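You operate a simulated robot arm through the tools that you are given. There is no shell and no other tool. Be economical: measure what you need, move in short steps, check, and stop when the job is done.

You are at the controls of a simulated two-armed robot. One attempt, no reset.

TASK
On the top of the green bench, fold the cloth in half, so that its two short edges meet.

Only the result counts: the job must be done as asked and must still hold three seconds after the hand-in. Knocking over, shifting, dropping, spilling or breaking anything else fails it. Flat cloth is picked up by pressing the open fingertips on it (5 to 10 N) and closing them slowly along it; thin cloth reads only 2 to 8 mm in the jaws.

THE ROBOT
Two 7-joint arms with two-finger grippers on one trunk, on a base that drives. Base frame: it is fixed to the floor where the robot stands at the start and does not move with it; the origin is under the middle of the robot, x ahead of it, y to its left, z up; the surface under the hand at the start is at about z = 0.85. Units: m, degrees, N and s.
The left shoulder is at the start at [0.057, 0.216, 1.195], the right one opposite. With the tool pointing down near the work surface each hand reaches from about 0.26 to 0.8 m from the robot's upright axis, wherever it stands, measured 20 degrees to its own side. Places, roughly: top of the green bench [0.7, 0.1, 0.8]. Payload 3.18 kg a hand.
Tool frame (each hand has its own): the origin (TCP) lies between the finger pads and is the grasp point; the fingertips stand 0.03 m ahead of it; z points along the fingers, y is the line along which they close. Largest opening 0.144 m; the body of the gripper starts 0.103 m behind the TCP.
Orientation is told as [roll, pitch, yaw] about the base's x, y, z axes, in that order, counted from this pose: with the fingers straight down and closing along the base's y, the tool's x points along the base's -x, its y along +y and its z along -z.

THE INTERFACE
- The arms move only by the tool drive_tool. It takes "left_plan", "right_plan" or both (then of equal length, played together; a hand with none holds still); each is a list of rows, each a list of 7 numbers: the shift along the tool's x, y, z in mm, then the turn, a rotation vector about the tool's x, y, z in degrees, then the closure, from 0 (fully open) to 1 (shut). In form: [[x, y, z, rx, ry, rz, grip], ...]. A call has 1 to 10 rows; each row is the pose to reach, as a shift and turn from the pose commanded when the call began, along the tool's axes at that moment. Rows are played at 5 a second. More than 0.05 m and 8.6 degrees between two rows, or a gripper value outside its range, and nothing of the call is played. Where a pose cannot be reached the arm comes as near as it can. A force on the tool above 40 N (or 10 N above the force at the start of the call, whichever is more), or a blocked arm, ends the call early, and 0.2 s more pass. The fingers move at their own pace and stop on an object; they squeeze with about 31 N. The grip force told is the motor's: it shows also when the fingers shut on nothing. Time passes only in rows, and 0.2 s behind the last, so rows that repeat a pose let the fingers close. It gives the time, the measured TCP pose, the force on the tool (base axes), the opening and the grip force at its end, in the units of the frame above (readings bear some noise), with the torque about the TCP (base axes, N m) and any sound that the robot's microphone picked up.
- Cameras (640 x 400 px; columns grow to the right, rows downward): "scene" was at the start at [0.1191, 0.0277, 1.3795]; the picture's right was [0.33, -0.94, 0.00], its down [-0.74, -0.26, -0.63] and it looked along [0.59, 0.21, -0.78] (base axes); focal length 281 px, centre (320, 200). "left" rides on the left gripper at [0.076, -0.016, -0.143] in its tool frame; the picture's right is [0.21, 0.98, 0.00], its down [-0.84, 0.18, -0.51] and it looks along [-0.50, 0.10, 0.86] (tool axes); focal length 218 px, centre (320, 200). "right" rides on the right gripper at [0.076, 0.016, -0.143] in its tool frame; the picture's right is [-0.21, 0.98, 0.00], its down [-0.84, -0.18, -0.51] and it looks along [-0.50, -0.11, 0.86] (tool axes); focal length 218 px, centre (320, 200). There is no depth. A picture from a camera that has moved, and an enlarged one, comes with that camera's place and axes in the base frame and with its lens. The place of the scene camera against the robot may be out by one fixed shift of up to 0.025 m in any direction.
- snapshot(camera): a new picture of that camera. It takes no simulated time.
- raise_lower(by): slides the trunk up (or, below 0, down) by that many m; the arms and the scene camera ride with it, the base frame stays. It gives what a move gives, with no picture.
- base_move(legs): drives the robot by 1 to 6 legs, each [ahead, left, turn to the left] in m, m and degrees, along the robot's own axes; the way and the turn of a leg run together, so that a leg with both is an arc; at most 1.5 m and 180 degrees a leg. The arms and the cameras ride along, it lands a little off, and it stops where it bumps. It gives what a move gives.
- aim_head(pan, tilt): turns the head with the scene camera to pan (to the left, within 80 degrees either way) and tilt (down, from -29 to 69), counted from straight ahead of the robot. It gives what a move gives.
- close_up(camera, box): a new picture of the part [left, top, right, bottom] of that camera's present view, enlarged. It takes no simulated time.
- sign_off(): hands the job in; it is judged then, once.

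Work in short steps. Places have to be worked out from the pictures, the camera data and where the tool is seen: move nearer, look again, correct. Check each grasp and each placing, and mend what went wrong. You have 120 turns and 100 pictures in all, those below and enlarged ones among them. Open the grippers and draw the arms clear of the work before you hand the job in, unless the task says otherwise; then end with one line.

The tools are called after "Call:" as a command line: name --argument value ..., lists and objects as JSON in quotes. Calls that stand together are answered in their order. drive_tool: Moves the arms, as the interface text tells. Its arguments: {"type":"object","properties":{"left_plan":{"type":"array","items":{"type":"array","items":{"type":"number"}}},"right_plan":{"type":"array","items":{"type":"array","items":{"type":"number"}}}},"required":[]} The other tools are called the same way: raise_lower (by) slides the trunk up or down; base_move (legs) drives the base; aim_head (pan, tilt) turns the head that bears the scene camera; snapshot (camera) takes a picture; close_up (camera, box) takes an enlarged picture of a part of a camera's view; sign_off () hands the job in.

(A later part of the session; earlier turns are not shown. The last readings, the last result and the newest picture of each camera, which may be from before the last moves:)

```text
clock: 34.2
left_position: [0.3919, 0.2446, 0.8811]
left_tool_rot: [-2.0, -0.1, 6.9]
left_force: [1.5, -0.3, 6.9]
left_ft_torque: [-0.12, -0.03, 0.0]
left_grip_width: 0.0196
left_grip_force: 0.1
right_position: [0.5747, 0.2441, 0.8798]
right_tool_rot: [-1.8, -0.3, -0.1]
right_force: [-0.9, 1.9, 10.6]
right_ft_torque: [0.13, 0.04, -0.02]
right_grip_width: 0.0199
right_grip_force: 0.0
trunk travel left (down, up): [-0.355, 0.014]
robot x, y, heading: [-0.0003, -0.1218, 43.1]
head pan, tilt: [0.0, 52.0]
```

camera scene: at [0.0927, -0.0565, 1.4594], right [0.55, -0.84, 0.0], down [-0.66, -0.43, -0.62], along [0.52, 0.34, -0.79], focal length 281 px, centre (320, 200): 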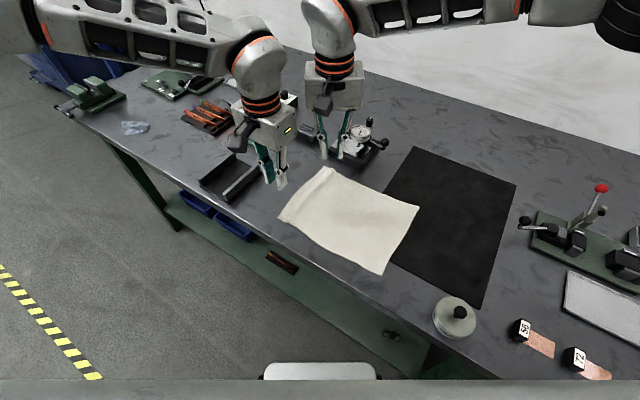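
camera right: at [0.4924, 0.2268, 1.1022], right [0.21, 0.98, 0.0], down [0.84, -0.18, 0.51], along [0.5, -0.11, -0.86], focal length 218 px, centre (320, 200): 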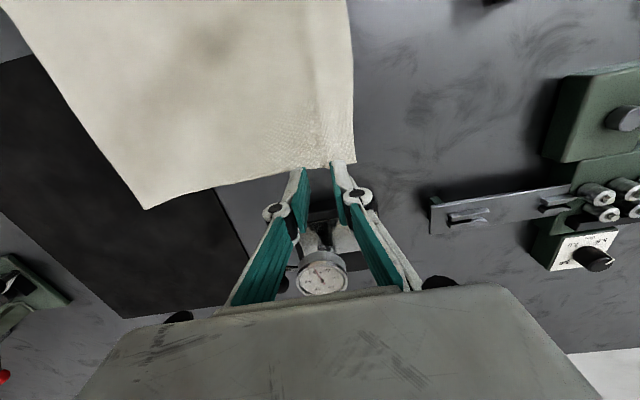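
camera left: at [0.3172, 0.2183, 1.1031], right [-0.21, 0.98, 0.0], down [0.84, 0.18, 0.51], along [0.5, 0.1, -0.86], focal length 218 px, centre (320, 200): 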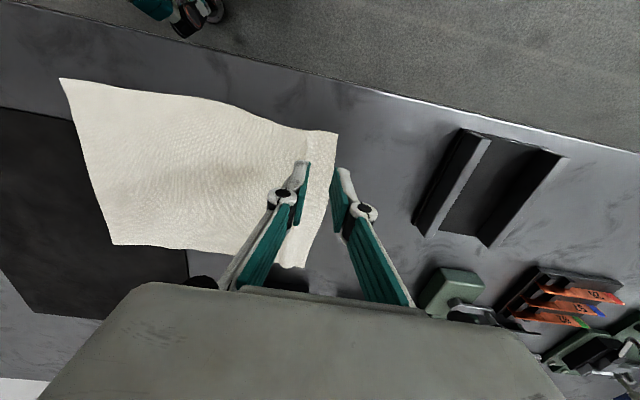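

Nearly balanced. Fine-trimming the rolls, then closing slowly.

Call:
drive_tool --left_plan '[[0, 0, 0.5, 0.6, 0, 0, 0.86], [0, 0, 0.5, 0.6, 0, 0, 0.86]]' --right_plan '[[0, 0, 0, -1, 0, 0, 0.86], [0, 0, 0, -1.2, 0, 0, 0.86]]'

```text
clock: 34.8
left_position: [0.3908, 0.244, 0.8805]
left_tool_rot: [-2.6, -0.2, 6.9]
left_force: [0.4, 2.4, 10.8]
left_ft_torque: [0.03, 0.03, -0.03]
left_grip_width: 0.0198
left_grip_force: 0.1
right_position: [0.5742, 0.2427, 0.8802]
right_tool_rot: [-0.7, -0.2, -0.1]
right_force: [-1.3, 0.8, 13.3]
right_ft_torque: [-0.02, 0.05, -0.02]
right_grip_width: 0.0191
right_grip_force: 0.1
trunk travel left (down, up): [-0.355, 0.014]
robot x, y, heading: [0.0012, -0.1226, 42.9]
head pan, tilt: [0.0, 52.0]
```

Balanced at 11–13 N; easing the right by 0.4 mm and closing slowly.

Call:
drive_tool --left_plan '[[0, 0, -0.2, 0, 0, 0, 0.87], [0, 0, -0.2, 0, 0, 0, 0.885], [0, 0, -0.2, 0, 0, 0, 0.9], [0, 0, -0.2, 0, 0, 0, 0.92], [0, 0, -0.2, 0, 0, 0, 0.94], [0, 0, -0.2, 0, 0, 0, 0.96], [0, 0, -0.2, 0, 0, 0, 0.98], [0, 0, -0.2, 0, 0, 0, 1], [0, 0, -0.2, 0, 0, 0, 1], [0, 0, -0.2, 0, 0, 0, 1]]' --right_plan '[[0, 0, -0.4, 0, 0, 0, 0.87], [0, 0, -0.4, 0, 0, 0, 0.885], [0, 0, -0.4, 0, 0, 0, 0.9], [0, 0, -0.4, 0, 0, 0, 0.92], [0, 0, -0.4, 0, 0, 0, 0.94], [0, 0, -0.4, 0, 0, 0, 0.96], [0, 0, -0.4, 0, 0, 0, 0.98], [0, 0, -0.4, 0, 0, 0, 1], [0, 0, -0.4, 0, 0, 0, 1], [0, 0, -0.4, 0, 0, 0, 1]]'

Call:
close_up --camera "left" --box '[230, 80, 410, 240]'

Call:
close_up --camera "right" --box '[230, 80, 410, 240]'

```text
clock: 37.0
left_position: [0.3929, 0.2451, 0.8791]
left_tool_rot: [-2.6, -0.1, 6.9]
left_force: [0.6, 0.2, 0.3]
left_ft_torque: [-0.05, -0.03, 0.02]
left_grip_width: 0.0004
left_grip_force: 23.8
right_position: [0.5756, 0.2433, 0.8787]
right_tool_rot: [-0.7, -0.1, -0.1]
right_force: [0.6, -1.7, 13.3]
right_ft_torque: [0.12, -0.08, -0.01]
right_grip_width: 0.0014
right_grip_force: 31.8
trunk travel left (down, up): [-0.355, 0.014]
robot x, y, heading: [0.0019, -0.1228, 43.1]
head pan, tilt: [0.0, 52.0]
```

```text
2.50 times, centred on (320, 160) of left
camera zoom: at [0.3165, 0.225, 1.0224], right [-0.32, 0.94, -0.04], down [0.81, 0.3, 0.5], along [0.49, 0.13, -0.86], focal length 546 px, centre (320, 300)
```

zoom: 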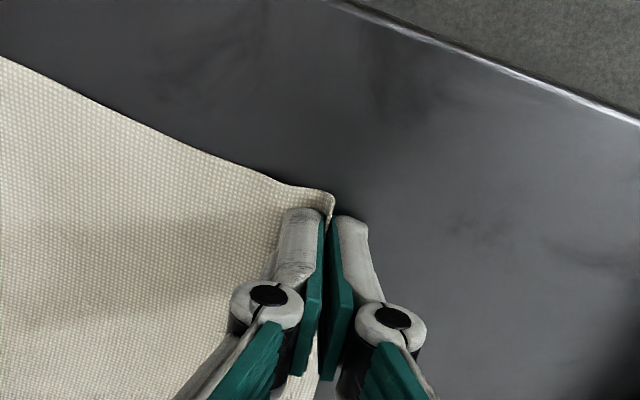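

```text
2.50 times, centred on (320, 160) of right
camera zoom: at [0.4976, 0.2606, 1.021], right [0.21, 0.98, -0.01], down [0.84, -0.18, 0.51], along [0.5, -0.12, -0.86], focal length 546 px, centre (320, 300)
```

zoom: 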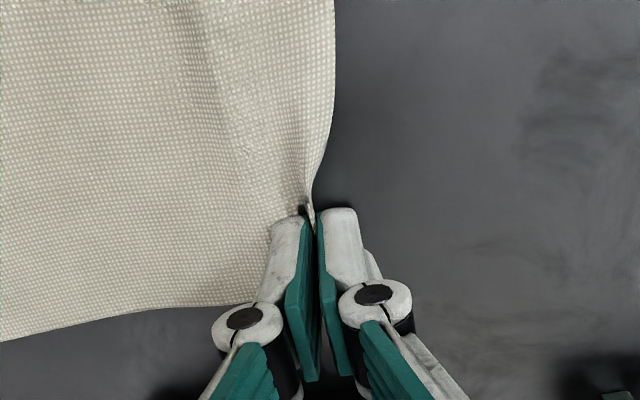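

The edge appears turned up between the fingers as a single layer (0.4 / 1.4 mm). Testing with a small lift.

Call:
drive_tool --left_plan '[[0, 0, -8, 0, 0, 0, 1], [0, 0, -16, 0, 0, 0, 1], [0, 0, -24, 0, 0, 0, 1], [0, 0, -30, 0, 0, 0, 1]]' --right_plan '[[0, 0, -8, 0, 0, 0, 1], [0, 0, -16, 0, 0, 0, 1], [0, 0, -24, 0, 0, 0, 1], [0, 0, -30, 0, 0, 0, 1]]'

Call:
snapshot --camera "left"

Call:
snapshot --camera "right"

```text
clock: 38.0
left_position: [0.392, 0.2469, 0.9086]
left_tool_rot: [-2.6, -0.1, 6.9]
left_force: [-0.7, 0.2, 1.4]
left_ft_torque: [0.18, -0.03, -0.01]
left_grip_width: 0.0006
left_grip_force: 27.1
right_position: [0.5737, 0.2437, 0.9082]
right_tool_rot: [-0.8, -0.2, -0.1]
right_force: [-0.3, 3.1, 1.0]
right_ft_torque: [0.1, 0.01, 0.02]
right_grip_width: 0.0021
right_grip_force: 28.5
trunk travel left (down, up): [-0.355, 0.014]
robot x, y, heading: [0.0006, -0.1211, 43.0]
head pan, tilt: [0.0, 52.0]
```

```text
68 pictures are left
camera left: at [0.3162, 0.2271, 1.052], right [-0.32, 0.94, -0.04], down [0.81, 0.3, 0.5], along [0.49, 0.13, -0.86], focal length 218 px, centre (320, 200)
```

left: 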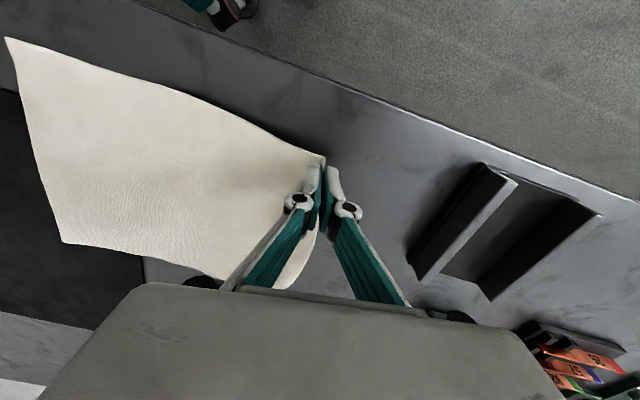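

```text
67 pictures are left
camera right: at [0.497, 0.2613, 1.0512], right [0.21, 0.98, -0.01], down [0.84, -0.17, 0.51], along [0.5, -0.12, -0.86], focal length 218 px, centre (320, 200)
```

right: 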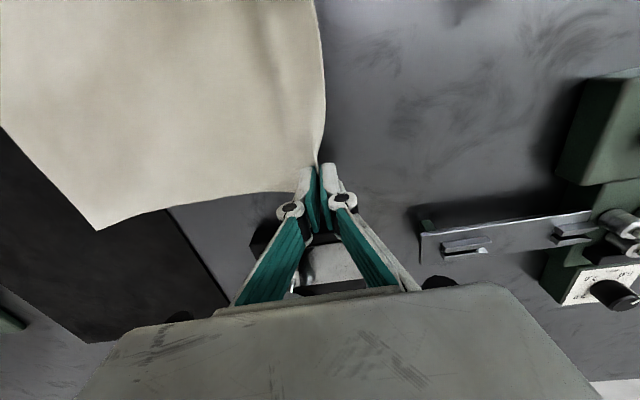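

Both corners lift with the cloth. Now carrying the edge on the first half of the arc over the crease line at y≈0.097.

Call:
drive_tool --left_plan '[[0.8, -6.8, -11.3, 0, 0, 0, 1], [1.7, -15.4, -27.8, 0, 0, 0, 1], [3, -26.4, -43, 0, 0, 0, 1], [4.5, -39.9, -56.7, 0, 0, 0, 1], [6.3, -55.3, -68.6, 0, 0, 0, 1], [8.3, -72.7, -78.5, 0, 0, 0, 1], [10.6, -91.4, -86, 0, 0, 0, 1], [12.9, -111.2, -91.5, 0, 0, 0, 1], [15.4, -131.6, -94.2, 0, 0, 0, 1], [17.9, -152.6, -94.7, 0, 0, 0, 1]]' --right_plan '[[0, -6.5, -11.5, 0, 0, 0, 1], [0, -14.6, -28.2, 0, 0, 0, 1], [-1, -25.2, -43.8, 0, 0, 0, 1], [-1, -38.3, -57.9, 0, 0, 0, 1], [-1.5, -53.5, -70.3, 0, 0, 0, 1], [-2, -70.6, -80.6, 0, 0, 0, 1], [-2, -89.3, -88.8, 0, 0, 0, 1], [-2.5, -108.9, -94.8, 0, 0, 0, 1], [-3, -129.4, -98.2, 0, 0, 0, 1], [-3, -150.4, -99.3, 0, 0, 0, 1]]'

Call:
snapshot --camera "scene"

Call:
snapshot --camera "left"

Call:
snapshot --camera "right"

```text
clock: 40.2
left_position: [0.3919, 0.0935, 1.0108]
left_tool_rot: [-2.6, -0.1, 6.9]
left_force: [0.0, -0.8, 0.2]
left_ft_torque: [0.04, 0.02, -0.04]
left_grip_width: 0.0038
left_grip_force: 29.6
right_position: [0.5778, 0.0934, 1.0108]
right_tool_rot: [-0.7, -0.1, -0.1]
right_force: [-0.2, 1.3, -0.2]
right_ft_torque: [0.25, -0.05, -0.02]
right_grip_width: 0.0003
right_grip_force: 25.1
trunk travel left (down, up): [-0.355, 0.014]
robot x, y, heading: [-0.0003, -0.1236, 43.2]
head pan, tilt: [0.0, 52.0]
```

```text
66 pictures are left
camera scene: at [0.0813, -0.0422, 1.4594], right [0.68, -0.73, 0.0], down [-0.58, -0.54, -0.62], along [0.45, 0.42, -0.79], focal length 281 px, centre (320, 200)
```

scene: 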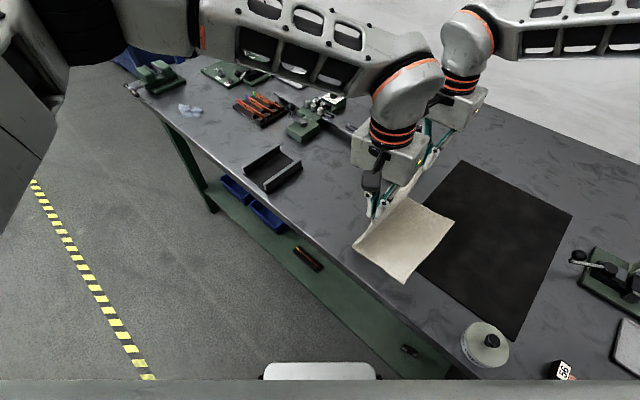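

```text
65 pictures are left
camera left: at [0.316, 0.0742, 1.1544], right [-0.32, 0.95, -0.04], down [0.81, 0.3, 0.5], along [0.49, 0.13, -0.86], focal length 218 px, centre (320, 200)
```

left: 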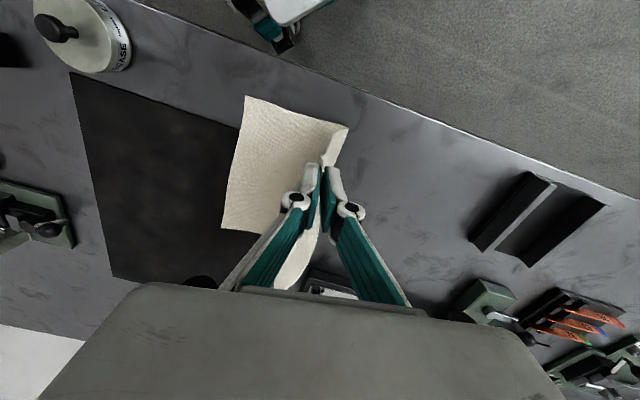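

```text
64 pictures are left
camera right: at [0.501, 0.1108, 1.1528], right [0.21, 0.98, -0.01], down [0.84, -0.18, 0.51], along [0.5, -0.12, -0.86], focal length 218 px, centre (320, 200)
```

right: 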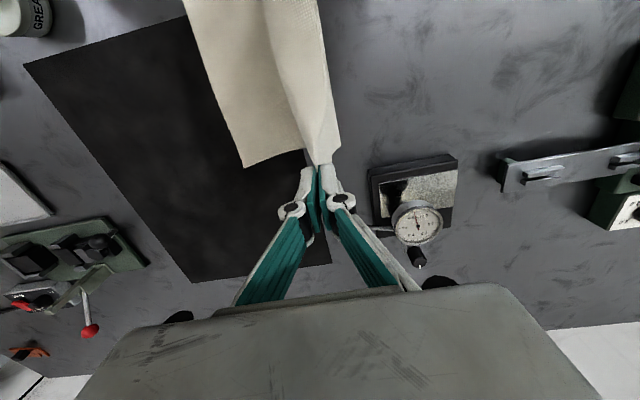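

Both corners still held. The bottom right edge has crept to about y −0.021 (near) and −0.031 (far), so I'll aim there. Lowering along the second half while tilting the fingers about 20° toward +y, stopping about 3 cm up to check.

Call:
drive_tool --left_plan '[[2, -16.7, 0.8, -2.5, -0.3, 0, 1], [4.1, -33.7, 5.5, -5, -0.6, 0, 1], [6, -49.5, 14.6, -7.5, -0.9, 0, 1], [8, -65.1, 27.5, -10, -1.2, 0, 1], [9.8, -79.6, 44.4, -12.5, -1.5, 0, 1], [11.4, -92, 63.3, -15, -1.8, 0, 1], [12.8, -102.2, 84.2, -17.5, -2.1, 0, 1], [13.8, -109.5, 105, -20, -2.4, 0, 1]]' --right_plan '[[0, -18, 0, -2.5, 0, 0, 1], [-0.5, -36.5, 4.5, -5, 0, 0, 1], [-1, -54, 13, -7.5, 0, 0, 1], [-1.5, -71.2, 25.4, -10, 0, 0, 1], [-2, -87.6, 42, -12.5, 0, 0, 1], [-2, -102, 60.3, -15, 0, 0, 1], [-2.5, -114, 81, -17.5, 0, 0, 1], [-3, -123.5, 101.5, -20, 0, 0, 1]]'

Call:
snapshot --camera "scene"

Call:
snapshot --camera "left"

Call:
snapshot --camera "right"

```text
clock: 41.3
left_position: [0.4153, 0.1078, 1.0072]
left_tool_rot: [4.8, -3.3, 16.6]
left_force: [0.0, 0.3, 1.1]
left_ft_torque: [0.13, -0.01, -0.01]
left_grip_width: 0.0034
left_grip_force: 26.6
right_position: [0.5777, 0.0189, 0.9803]
right_tool_rot: [10.0, -0.2, -0.1]
right_force: [-3.5, -1.5, -1.7]
right_ft_torque: [0.16, 0.06, 0.03]
right_grip_width: 0.0001
right_grip_force: 24.9
trunk travel left (down, up): [-0.355, 0.014]
robot x, y, heading: [0.0003, -0.1241, 42.7]
head pan, tilt: [0.0, 52.0]
stopped in row 5 (left hand): the arm was blocked; the commanded pose is now the measured one
```

```text
63 pictures are left
camera scene: at [0.0815, -0.0405, 1.4593], right [0.68, -0.73, 0.0], down [-0.58, -0.54, -0.62], along [0.45, 0.42, -0.79], focal length 281 px, centre (320, 200)
```

scene: 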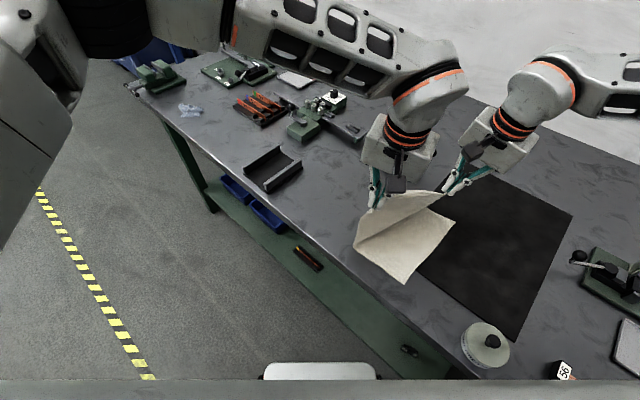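

```text
62 pictures are left
camera left: at [0.3408, 0.0555, 1.1442], right [-0.48, 0.87, 0.07], down [0.74, 0.36, 0.57], along [0.47, 0.33, -0.82], focal length 218 px, centre (320, 200)
```

left: 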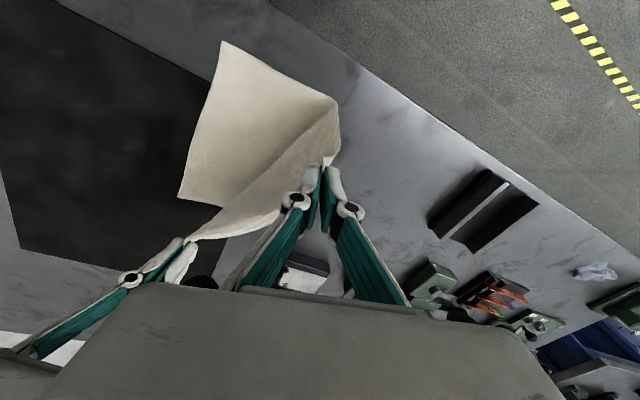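

```text
61 pictures are left
camera right: at [0.5014, 0.009, 1.1231], right [0.21, 0.96, 0.17], down [0.84, -0.27, 0.47], along [0.5, 0.05, -0.87], focal length 218 px, centre (320, 200)
```

right: 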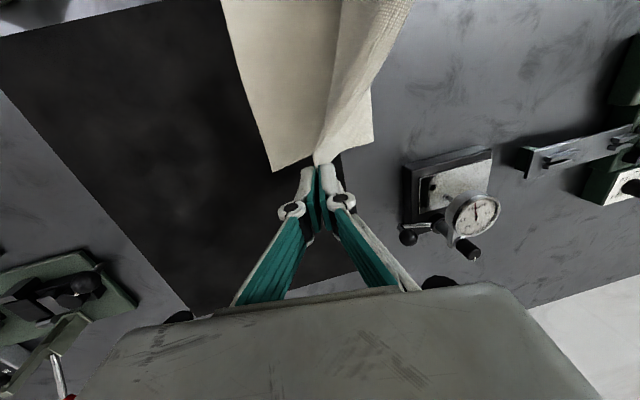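

The left arm hit a limit while tilting. I'll bring both hands level at y≈0.09 in the posture that worked, and use the base and trunk for the rest of the motion.

Call:
drive_tool --left_plan '[[9, -4, 2, 1.6, 1.1, 2.2, 1], [18, -8, 5, 3.2, 2.2, 4.4, 1], [26, -11, 7, 4.8, 3.3, 6.6, 1], [26, -11, 7, 4.8, 3.3, 6.6, 1]]' --right_plan '[[0, 18, -3, 0, 0, 0, 1], [0, 37, -6, 0, 0, 0, 1], [0, 55, -9, 0, 0, 0, 1], [0, 69, -12, 0, 0, 0, 1]]'

Call:
snapshot --camera "scene"

```text
clock: 42.3
left_position: [0.3929, 0.0877, 0.9994]
left_tool_rot: [0.3, 0.3, 9.9]
left_force: [0.7, -0.8, 0.5]
left_ft_torque: [-0.14, 0.14, 0.0]
left_grip_width: 0.0027
left_grip_force: 35.0
right_position: [0.5774, 0.0853, 1.0029]
right_tool_rot: [9.9, -0.1, 0.0]
right_force: [-0.6, -0.2, 2.0]
right_ft_torque: [-0.06, 0.03, 0.01]
right_grip_width: 0.0025
right_grip_force: 36.3
trunk travel left (down, up): [-0.355, 0.014]
robot x, y, heading: [-0.0009, -0.1228, 43.0]
head pan, tilt: [0.0, 52.0]
```

```text
60 pictures are left
camera scene: at [0.0811, -0.0404, 1.4593], right [0.68, -0.73, 0.0], down [-0.58, -0.54, -0.62], along [0.45, 0.42, -0.79], focal length 281 px, centre (320, 200)
```

scene: 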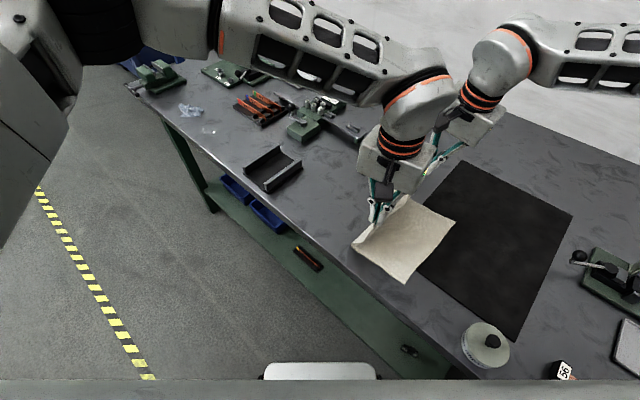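

Both hands are level and hold the cloth. Now translating the base in −y in steps, lowering the trunk between them.

Call:
base_move --legs '[[-0.027, -0.029, 0]]'

Call:
raise_lower --by -0.015

Call:
snapshot --camera "left"

Call:
snapshot --camera "right"

```text
clock: 43.3
left_position: [0.3914, 0.0478, 0.9996]
left_tool_rot: [0.2, 0.3, 10.0]
left_force: [-1.0, 0.1, 3.2]
left_ft_torque: [0.01, -0.08, -0.01]
left_grip_width: 0.0005
left_grip_force: 27.8
right_position: [0.5764, 0.0429, 1.0039]
right_tool_rot: [10.0, -0.1, 0.0]
right_force: [-1.2, 0.7, -0.5]
right_ft_torque: [0.03, -0.05, -0.02]
right_grip_width: 0.0047
right_grip_force: 30.7
trunk travel left (down, up): [-0.355, 0.014]
robot x, y, heading: [-0.0018, -0.1589, 43.1]
head pan, tilt: [0.0, 52.0]
```

```text
clock: 43.9
left_position: [0.3916, 0.0496, 0.9854]
left_tool_rot: [0.2, 0.3, 10.0]
left_force: [-1.1, 1.0, 1.0]
left_ft_torque: [0.09, -0.06, 0.03]
left_grip_width: 0.0
left_grip_force: 25.8
right_position: [0.5767, 0.0432, 0.9885]
right_tool_rot: [10.1, 0.0, -0.1]
right_force: [-0.2, 1.4, -1.3]
right_ft_torque: [0.03, 0.01, 0.0]
right_grip_width: 0.0021
right_grip_force: 28.7
trunk travel left (down, up): [-0.34, 0.029]
robot x, y, heading: [-0.0009, -0.1583, 42.8]
head pan, tilt: [0.0, 52.0]
```

```text
59 pictures are left
camera left: at [0.3193, 0.0188, 1.1281], right [-0.38, 0.93, 0.0], down [0.8, 0.32, 0.51], along [0.47, 0.19, -0.86], focal length 218 px, centre (320, 200)
```

left: 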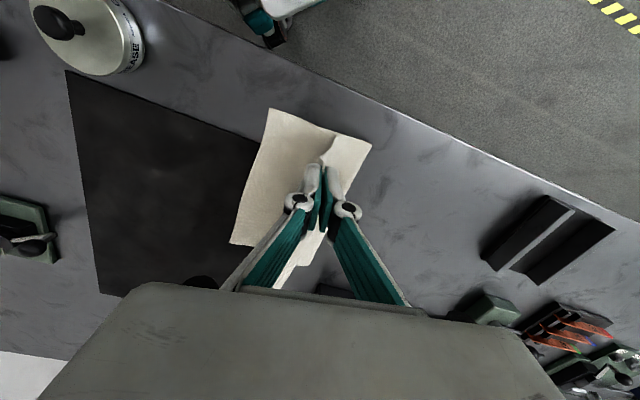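

```text
58 pictures are left
camera right: at [0.4994, 0.0349, 1.1314], right [0.21, 0.96, 0.17], down [0.84, -0.27, 0.47], along [0.5, 0.05, -0.87], focal length 218 px, centre (320, 200)
```

right: 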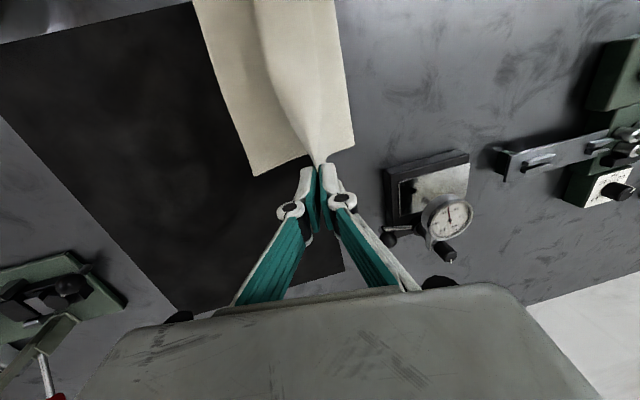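

Bottom edge at y −0.024 to −0.027. Continuing: the tips have about 66 mm left to go in y and 10 cm down.

Call:
base_move --legs '[[-0.024, -0.0255, 0]]'

Call:
raise_lower --by -0.035

Call:
base_move --legs '[[-0.013, -0.014, 0]]'

Call:
raise_lower --by -0.035

Call:
snapshot --camera "left"

Call:
snapshot --camera "right"

```text
clock: 44.8
left_position: [0.3921, 0.0133, 0.9847]
left_tool_rot: [0.3, 0.2, 10.1]
left_force: [-0.3, -0.8, -0.5]
left_ft_torque: [0.09, 0.04, 0.01]
left_grip_width: 0.0048
left_grip_force: 34.1
right_position: [0.5769, 0.0082, 0.9881]
right_tool_rot: [10.0, 0.0, 0.0]
right_force: [0.3, 0.8, 0.8]
right_ft_torque: [-0.16, 0.05, 0.03]
right_grip_width: 0.0038
right_grip_force: 38.5
trunk travel left (down, up): [-0.34, 0.029]
robot x, y, heading: [-0.0037, -0.1927, 43.0]
head pan, tilt: [0.0, 52.0]
```

```text
clock: 45.6
left_position: [0.3923, 0.0141, 0.9502]
left_tool_rot: [0.2, 0.1, 9.9]
left_force: [0.0, -1.3, -0.7]
left_ft_torque: [0.11, 0.04, 0.01]
left_grip_width: 0.0048
left_grip_force: 35.8
right_position: [0.5758, 0.01, 0.9541]
right_tool_rot: [10.1, -0.2, 0.1]
right_force: [-0.5, 0.4, 0.0]
right_ft_torque: [0.22, -0.03, -0.01]
right_grip_width: 0.0012
right_grip_force: 26.0
trunk travel left (down, up): [-0.305, 0.064]
robot x, y, heading: [-0.0017, -0.193, 42.9]
head pan, tilt: [0.0, 52.0]
```

```text
clock: 46.4
left_position: [0.3917, -0.006, 0.9507]
left_tool_rot: [0.1, 0.2, 9.9]
left_force: [-0.2, 0.5, 1.5]
left_ft_torque: [0.22, -0.05, -0.02]
left_grip_width: 0.0032
left_grip_force: 25.7
right_position: [0.5762, -0.0095, 0.9528]
right_tool_rot: [10.2, -0.1, 0.1]
right_force: [-0.9, 0.8, 3.3]
right_ft_torque: [-0.06, 0.09, 0.02]
right_grip_width: 0.0031
right_grip_force: 39.0
trunk travel left (down, up): [-0.305, 0.064]
robot x, y, heading: [0.0006, -0.2136, 43.4]
head pan, tilt: [0.0, 52.0]
```

```text
clock: 47.2
left_position: [0.3914, -0.0049, 0.9167]
left_tool_rot: [0.2, 0.0, 10.0]
left_force: [-0.7, 2.3, 3.7]
left_ft_torque: [0.13, -0.08, 0.02]
left_grip_width: 0.0005
left_grip_force: 28.8
right_position: [0.5756, -0.0089, 0.9193]
right_tool_rot: [10.2, -0.3, 0.0]
right_force: [0.6, -0.3, -0.5]
right_ft_torque: [-0.01, -0.04, -0.01]
right_grip_width: 0.0047
right_grip_force: 31.3
trunk travel left (down, up): [-0.27, 0.099]
robot x, y, heading: [0.0059, -0.2169, 42.8]
head pan, tilt: [0.0, 52.0]
```

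```text
57 pictures are left
camera left: at [0.3185, -0.0353, 1.059], right [-0.37, 0.93, 0.0], down [0.8, 0.32, 0.51], along [0.47, 0.19, -0.86], focal length 218 px, centre (320, 200)
```

left: 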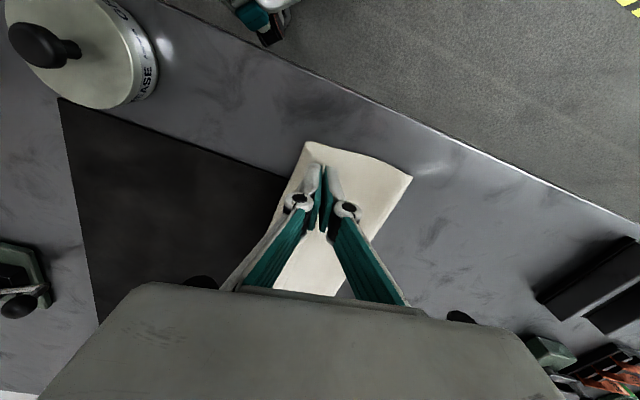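

```text
56 pictures are left
camera right: at [0.4987, -0.0186, 1.0626], right [0.21, 0.96, 0.17], down [0.84, -0.27, 0.47], along [0.5, 0.05, -0.86], focal length 218 px, centre (320, 200)
```

right: 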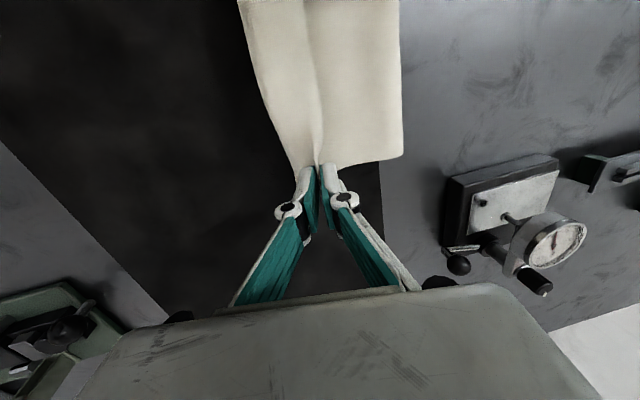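

Close to landing. The crease seems to be around y≈0.092, so I'll check the cloth's profile for slack.

Call:
close_up --camera "scene" --box '[300, 130, 540, 290]'

```text
2.50 times, centred on (420, 210) of scene
camera zoom: at [0.0892, -0.1253, 1.3736], right [0.68, -0.73, 0.0], down [-0.58, -0.54, -0.62], along [0.45, 0.42, -0.79], focal length 704 px, centre (70, 175)
```

zoom: 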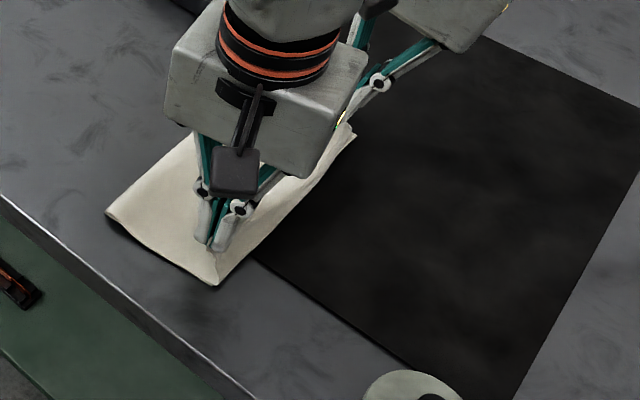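

The near side spans only about 0.115 m, so there's slack bulging near the crease. I'll set the edge down onto the bottom edge first, then smooth the slack toward the crease.

Call:
drive_tool --left_plan '[[0.8, -4, 10, 0, 0, 0, 1], [1.5, -8, 20, 0, 0, 0, 1], [2.3, -12.8, 28, 0, 0, 0, 1], [2.3, -12.8, 30, 0, 0, 0, 1]]' --right_plan '[[0, -6, 10, 0, 0, 0, 1], [0, -12, 20, 0, 0, 0, 1], [0, -18, 27, 0, 0, 0, 1], [0, -18, 29, 0, 0, 0, 1]]'

Call:
snapshot --camera "left"

Call:
snapshot --camera "right"

Call:
close_up --camera "scene" --box '[300, 130, 540, 290]'

```text
clock: 48.2
left_position: [0.3925, -0.0166, 0.8836]
left_tool_rot: [0.1, 0.2, 10.1]
left_force: [0.5, -1.0, 1.8]
left_ft_torque: [-0.05, -0.01, 0.02]
left_grip_width: 0.0026
left_grip_force: 37.3
right_position: [0.5769, -0.0213, 0.8874]
right_tool_rot: [10.2, -0.2, -0.1]
right_force: [0.8, 0.1, -0.8]
right_ft_torque: [0.06, 0.0, -0.01]
right_grip_width: 0.0064
right_grip_force: 35.5
trunk travel left (down, up): [-0.27, 0.099]
robot x, y, heading: [0.0021, -0.2146, 42.9]
head pan, tilt: [0.0, 52.0]
```

```text
54 pictures are left
camera left: at [0.3185, -0.0477, 1.028], right [-0.38, 0.93, 0.0], down [0.8, 0.32, 0.51], along [0.47, 0.19, -0.86], focal length 218 px, centre (320, 200)
```

left: 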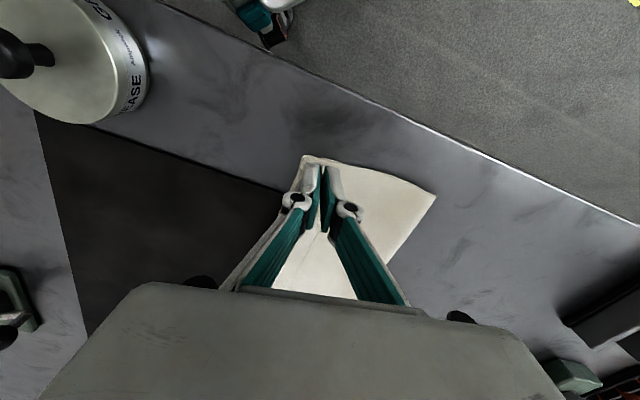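

```text
53 pictures are left
camera right: at [0.499, -0.0316, 1.0302], right [0.21, 0.96, 0.17], down [0.84, -0.27, 0.47], along [0.5, 0.05, -0.87], focal length 218 px, centre (320, 200)
```

right: 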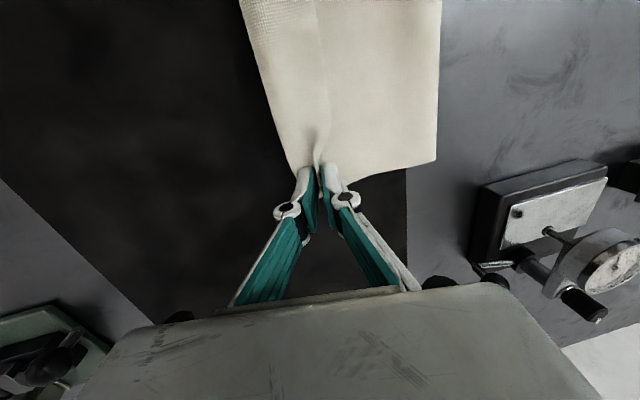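

```text
2.50 times, centred on (420, 210) of scene
camera zoom: at [0.09, -0.125, 1.3735], right [0.68, -0.73, 0.0], down [-0.58, -0.54, -0.62], along [0.45, 0.42, -0.79], focal length 704 px, centre (70, 175)
```

zoom: 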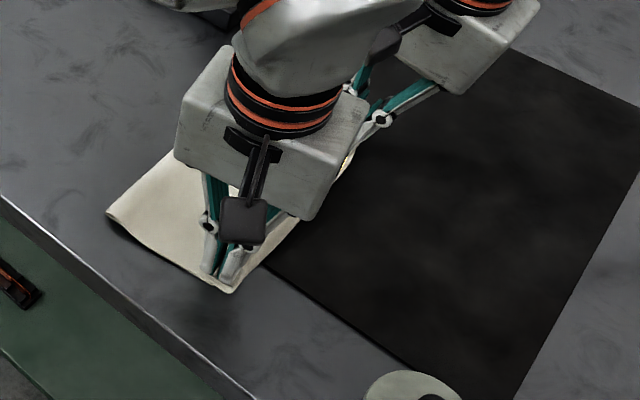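

The cloth bulges past the hands and the crease sits about 25 mm too close (y 0.091, should be about 0.117). I'll unroll back up above the crease and re-lay along a tighter arc.

Call:
drive_tool --left_plan '[[-0.9, 4.9, -25, 0, 0, 0, 1], [-2.6, 14.8, -50, 0, 0, 0, 1], [-5.6, 31.5, -75, 0, 0, 0, 1], [-9.6, 54.2, -97, 0, 0, 0, 1], [-13.9, 78.8, -115, 0, 0, 0, 1], [-18.3, 103.4, -126, 0, 0, 0, 1], [-22.6, 128, -128, 0, 0, 0, 1], [-25.6, 144.8, -124, 0, 0, 0, 1]]' --right_plan '[[0, 9.3, -23.7, 0, 0, 0, 1], [0, 23.5, -46.7, 0, 0, 0, 1], [0, 44.6, -68.3, 0, 0, 0, 1], [0, 71.1, -85.9, 0, 0, 0, 1], [0, 98.8, -99.4, 0, 0, 0, 1], [0, 125.3, -105.8, 0, 0, 0, 1], [0, 150.3, -103.5, 0, 0, 0, 1], [0, 166.4, -96.5, 0, 0, 0, 1]]'

Call:
snapshot --camera "scene"

Call:
snapshot --camera "left"

Call:
snapshot --camera "right"

```text
clock: 50.0
left_position: [0.3927, 0.131, 1.0094]
left_tool_rot: [0.1, 0.3, 9.9]
left_force: [-1.1, -0.4, -2.1]
left_ft_torque: [0.02, 0.06, 0.02]
left_grip_width: 0.004
left_grip_force: 39.1
right_position: [0.5736, 0.1271, 1.0106]
right_tool_rot: [10.0, 0.0, 0.1]
right_force: [0.1, 1.0, 0.1]
right_ft_torque: [0.06, 0.03, 0.04]
right_grip_width: 0.0028
right_grip_force: 36.6
trunk travel left (down, up): [-0.27, 0.099]
robot x, y, heading: [0.0017, -0.2178, 42.9]
head pan, tilt: [0.0, 52.0]
```

```text
51 pictures are left
camera scene: at [0.0902, -0.1243, 1.3732], right [0.68, -0.73, 0.0], down [-0.58, -0.54, -0.62], along [0.45, 0.42, -0.79], focal length 281 px, centre (320, 200)
```

scene: 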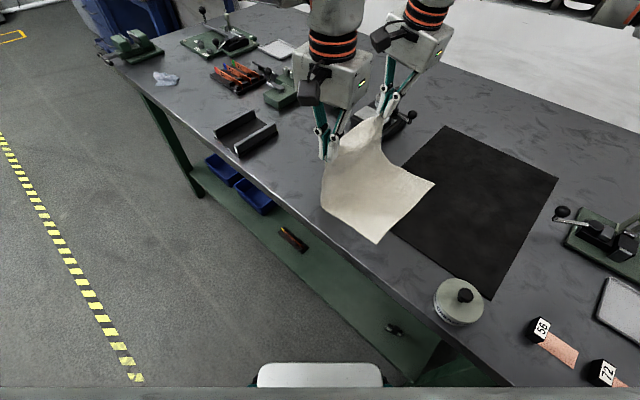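

```text
50 pictures are left
camera left: at [0.3195, 0.0995, 1.1516], right [-0.37, 0.93, 0.0], down [0.8, 0.32, 0.5], along [0.47, 0.19, -0.86], focal length 218 px, centre (320, 200)
```

left: 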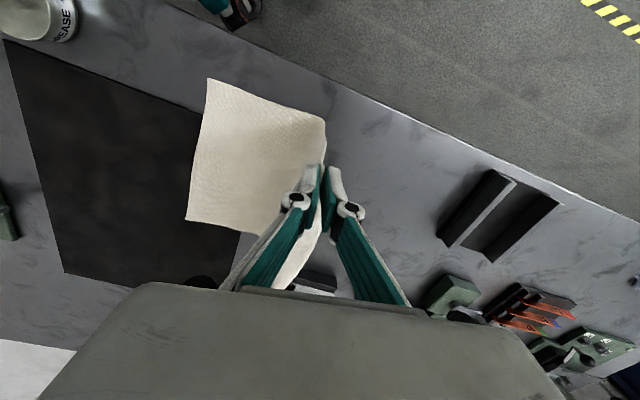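

```text
49 pictures are left
camera right: at [0.4978, 0.118, 1.1534], right [0.21, 0.96, 0.17], down [0.84, -0.27, 0.47], along [0.5, 0.05, -0.87], focal length 218 px, centre (320, 200)
```

right: 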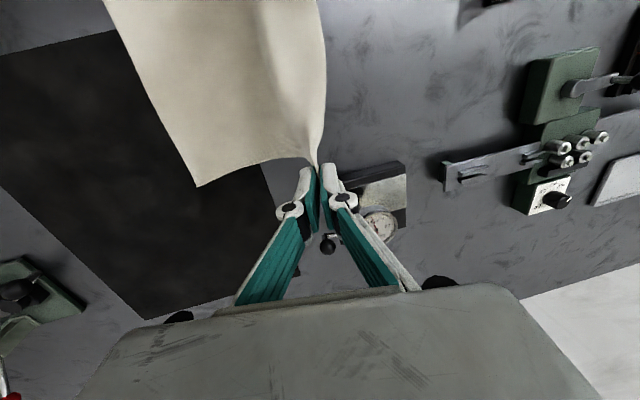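

Bottom edge unchanged (y −0.024 to −0.029), and the cloth drapes freely from both hands. Here both hands have room, so I'll try tilting them 30° so the fingers point toward +y. That makes the slack bulge toward the crease when laid down.

Call:
drive_tool --left_plan '[[0, -4, 0, -7.4, -1.3, 0, 1], [0, -7, 1, -14.8, -2.6, 0, 1], [0, -11, 2, -22.2, -3.9, 0, 1], [0, -15, 4, -29.5, -5.2, 0, 1], [0, -15, 4, -29.5, -5.2, 0, 1]]' --right_plan '[[0, -2, 0, -5, 0, 0, 1], [0, -5, 1, -10, 0, 0, 1], [0, -7, 2, -15, 0, 0, 1], [0, -10, 2, -20, 0, 0, 1], [0, -10, 2, -20, 0, 0, 1]]'

```text
clock: 51.1
left_position: [0.3913, 0.1737, 1.0283]
left_tool_rot: [25.2, -7.1, 16.5]
left_force: [0.6, 0.7, -0.4]
left_ft_torque: [0.06, 0.04, 0.02]
left_grip_width: 0.0037
left_grip_force: 26.2
right_position: [0.5764, 0.1168, 1.0067]
right_tool_rot: [30.3, -0.2, 0.0]
right_force: [0.0, 0.3, 1.4]
right_ft_torque: [0.12, -0.03, -0.04]
right_grip_width: 0.0026
right_grip_force: 26.0
trunk travel left (down, up): [-0.27, 0.099]
robot x, y, heading: [-0.0026, -0.2164, 43.5]
head pan, tilt: [0.0, 52.0]
stopped in row 5 (left hand): the arm was blocked; the commanded pose is now the measured one
```

Left reached 25° tilt at y≈0.174 and stays limited beyond that. I'll lower the trunk 4 cm, align the right hand with it, and make the crossing with the base.

Call:
raise_lower --by -0.04

Call:
drive_tool --right_plan '[[0, 20, 2, 0, 0, 0, 1], [0, 40, 4, 0, 0, 0, 1], [0, 56, 8, 0, 0, 0, 1], [0, 56, 8, 0, 0, 0, 1]]'

Call:
snapshot --camera "left"

Call:
snapshot --camera "scene"

```text
clock: 52.0
left_position: [0.3859, 0.1831, 0.9829]
left_tool_rot: [24.9, -6.6, 17.9]
left_force: [0.3, 1.4, -2.2]
left_ft_torque: [-0.02, -0.01, 0.01]
left_grip_width: 0.0051
left_grip_force: 38.5
right_position: [0.575, 0.1162, 0.9693]
right_tool_rot: [30.3, -0.1, 0.0]
right_force: [-0.5, -1.4, 2.6]
right_ft_torque: [0.0, -0.02, -0.02]
right_grip_width: 0.0004
right_grip_force: 27.9
trunk travel left (down, up): [-0.23, 0.139]
robot x, y, heading: [0.0001, -0.2162, 43.2]
head pan, tilt: [0.0, 52.0]
```

```text
clock: 53.0
left_position: [0.3876, 0.1806, 0.9869]
left_tool_rot: [24.7, -6.9, 17.6]
left_force: [-0.4, 0.8, 1.8]
left_ft_torque: [-0.07, 0.07, 0.02]
left_grip_width: 0.0022
left_grip_force: 37.5
right_position: [0.5762, 0.168, 0.9879]
right_tool_rot: [30.1, -0.2, 0.1]
right_force: [-0.4, 0.3, 1.3]
right_ft_torque: [0.03, -0.04, 0.0]
right_grip_width: 0.0023
right_grip_force: 27.3
trunk travel left (down, up): [-0.23, 0.139]
robot x, y, heading: [0.0028, -0.2143, 43.4]
head pan, tilt: [0.0, 52.0]
```

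```text
48 pictures are left
camera left: at [0.3231, 0.0812, 1.1004], right [-0.51, 0.77, 0.38], down [0.75, 0.19, 0.63], along [0.42, 0.61, -0.67], focal length 218 px, centre (320, 200)
```

left: 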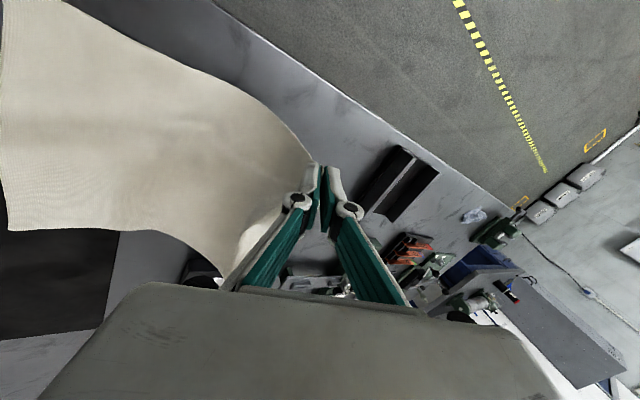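

```text
47 pictures are left
camera scene: at [0.1051, -0.1112, 1.3322], right [0.68, -0.73, 0.0], down [-0.58, -0.54, -0.62], along [0.45, 0.42, -0.79], focal length 281 px, centre (320, 200)
```

scene: 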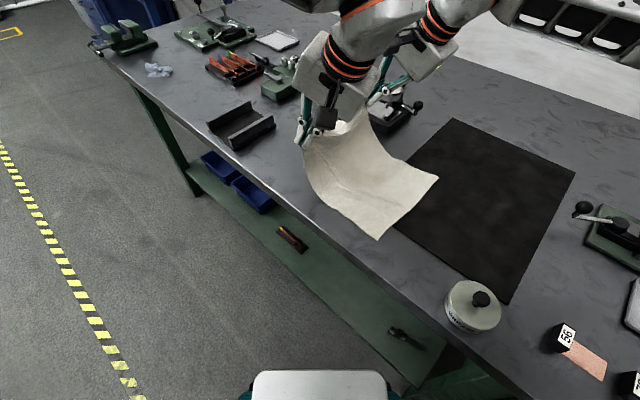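

Both hands are tilted and level, with the cloth curved toward the bench. Sliding the base 0.13 m in −y at this height, then lowering.

Call:
base_move --legs '[[-0.089, -0.0945, 0]]'

Call:
snapshot --camera "scene"

Call:
snapshot --camera "left"

Call:
snapshot --camera "right"

```text
clock: 54.5
left_position: [0.3656, 0.0863, 0.9904]
left_tool_rot: [24.4, -7.2, 20.5]
left_force: [-0.1, 0.0, 1.7]
left_ft_torque: [-0.01, 0.01, -0.01]
left_grip_width: 0.0011
left_grip_force: 30.0
right_position: [0.5538, 0.0818, 0.9902]
right_tool_rot: [30.2, -0.2, 3.0]
right_force: [-0.2, -0.2, 0.3]
right_ft_torque: [0.0, 0.0, 0.0]
right_grip_width: 0.0015
right_grip_force: 27.0
trunk travel left (down, up): [-0.23, 0.139]
robot x, y, heading: [-0.0018, -0.3309, 46.1]
head pan, tilt: [0.0, 52.0]
stopped in leg 1: the robot was blocked; the commanded pose is now the measured one
```

```text
46 pictures are left
camera scene: at [0.0983, -0.2207, 1.3323], right [0.72, -0.7, 0.0], down [-0.55, -0.57, -0.62], along [0.43, 0.44, -0.79], focal length 281 px, centre (320, 200)
```

scene: 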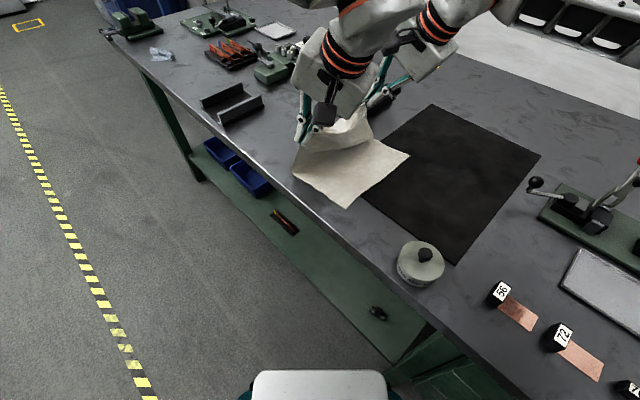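

```text
45 pictures are left
camera left: at [0.3066, -0.0159, 1.1041], right [-0.56, 0.74, 0.37], down [0.73, 0.23, 0.64], along [0.39, 0.63, -0.67], focal length 218 px, centre (320, 200)
```

left: 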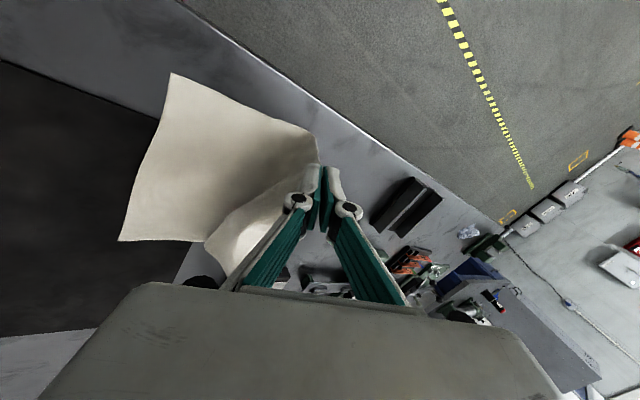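

```text
44 pictures are left
camera right: at [0.4801, 0.0197, 1.1202], right [0.16, 0.85, 0.49], down [0.86, -0.37, 0.35], along [0.48, 0.37, -0.8], focal length 218 px, centre (320, 200)
```

right: 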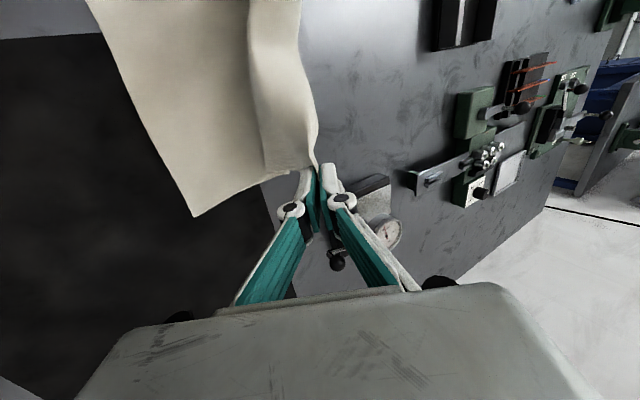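

The base bumped something at y −0.33, so no more going that way. I'll lower slightly, back off a little and undo the 3° twist, which also carries the hands toward −y and restores x.

Call:
raise_lower --by -0.015

Call:
base_move --legs '[[-0.025, 0, 0], [0, 0, -4]]'

Call:
snapshot --camera "right"

Call:
snapshot --camera "left"

```text
clock: 55.1
left_position: [0.3654, 0.0865, 0.9764]
left_tool_rot: [24.4, -7.5, 20.7]
left_force: [-0.4, 1.0, 0.6]
left_ft_torque: [-0.03, -0.06, -0.01]
left_grip_width: 0.002
left_grip_force: 29.4
right_position: [0.5524, 0.0821, 0.9753]
right_tool_rot: [30.4, -0.3, 3.1]
right_force: [0.1, -1.0, 1.7]
right_ft_torque: [-0.06, -0.03, -0.03]
right_grip_width: 0.0018
right_grip_force: 34.6
trunk travel left (down, up): [-0.215, 0.154]
robot x, y, heading: [-0.0038, -0.3316, 45.9]
head pan, tilt: [0.0, 52.0]
```

```text
clock: 56.4
left_position: [0.3792, 0.0408, 0.9775]
left_tool_rot: [24.2, -7.4, 16.8]
left_force: [-0.5, 4.5, -1.9]
left_ft_torque: [0.11, 0.04, 0.03]
left_grip_width: 0.0003
left_grip_force: 26.0
right_position: [0.5657, 0.0241, 0.9733]
right_tool_rot: [30.3, -0.2, -0.9]
right_force: [0.5, 0.9, -1.5]
right_ft_torque: [-0.04, 0.01, -0.01]
right_grip_width: 0.0016
right_grip_force: 29.1
trunk travel left (down, up): [-0.215, 0.154]
robot x, y, heading: [-0.0193, -0.3462, 41.7]
head pan, tilt: [0.0, 52.0]
```

```text
43 pictures are left
camera right: at [0.4865, -0.0329, 1.1046], right [0.22, 0.84, 0.49], down [0.83, -0.43, 0.35], along [0.5, 0.33, -0.8], focal length 218 px, centre (320, 200)
```

right: 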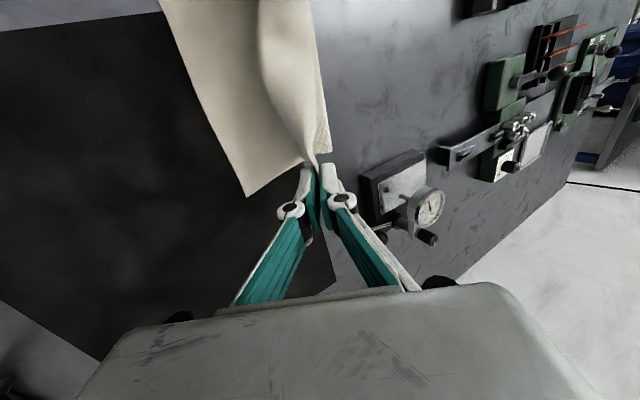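

```text
42 pictures are left
camera left: at [0.3109, -0.0563, 1.0901], right [-0.51, 0.78, 0.37], down [0.75, 0.18, 0.64], along [0.43, 0.6, -0.67], focal length 218 px, centre (320, 200)
```

left: 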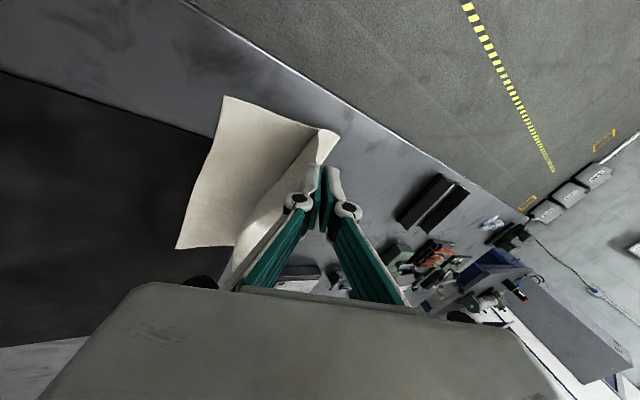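

The crease loop is forming further out (about 0.106) with the bottom edge at −0.02. Lowering 2 cm and turning another −2° to restore x, then finishing with the arms.

Call:
raise_lower --by -0.02

Call:
base_move --legs '[[0, 0, -2]]'

```text
clock: 57.0
left_position: [0.3769, 0.0415, 0.9602]
left_tool_rot: [24.2, -7.5, 16.6]
left_force: [-0.5, 0.3, -1.2]
left_ft_torque: [0.03, -0.02, -0.01]
left_grip_width: 0.0045
left_grip_force: 32.2
right_position: [0.5635, 0.0243, 0.9564]
right_tool_rot: [30.5, -0.2, -1.1]
right_force: [-0.2, 0.2, -0.8]
right_ft_torque: [-0.05, -0.03, 0.0]
right_grip_width: 0.0048
right_grip_force: 31.2
trunk travel left (down, up): [-0.195, 0.174]
robot x, y, heading: [-0.0204, -0.3419, 42.0]
head pan, tilt: [0.0, 52.0]
```

```text
clock: 57.8
left_position: [0.3919, 0.0277, 0.9577]
left_tool_rot: [24.3, -7.4, 14.8]
left_force: [0.4, -2.3, 7.1]
left_ft_torque: [0.03, 0.01, -0.02]
left_grip_width: 0.0003
left_grip_force: 25.3
right_position: [0.5771, 0.0049, 0.9523]
right_tool_rot: [30.2, -0.1, -3.1]
right_force: [-0.3, 2.2, -2.4]
right_ft_torque: [0.08, 0.01, -0.04]
right_grip_width: 0.0004
right_grip_force: 24.6
trunk travel left (down, up): [-0.195, 0.174]
robot x, y, heading: [-0.0185, -0.3468, 39.9]
head pan, tilt: [0.0, 52.0]
```

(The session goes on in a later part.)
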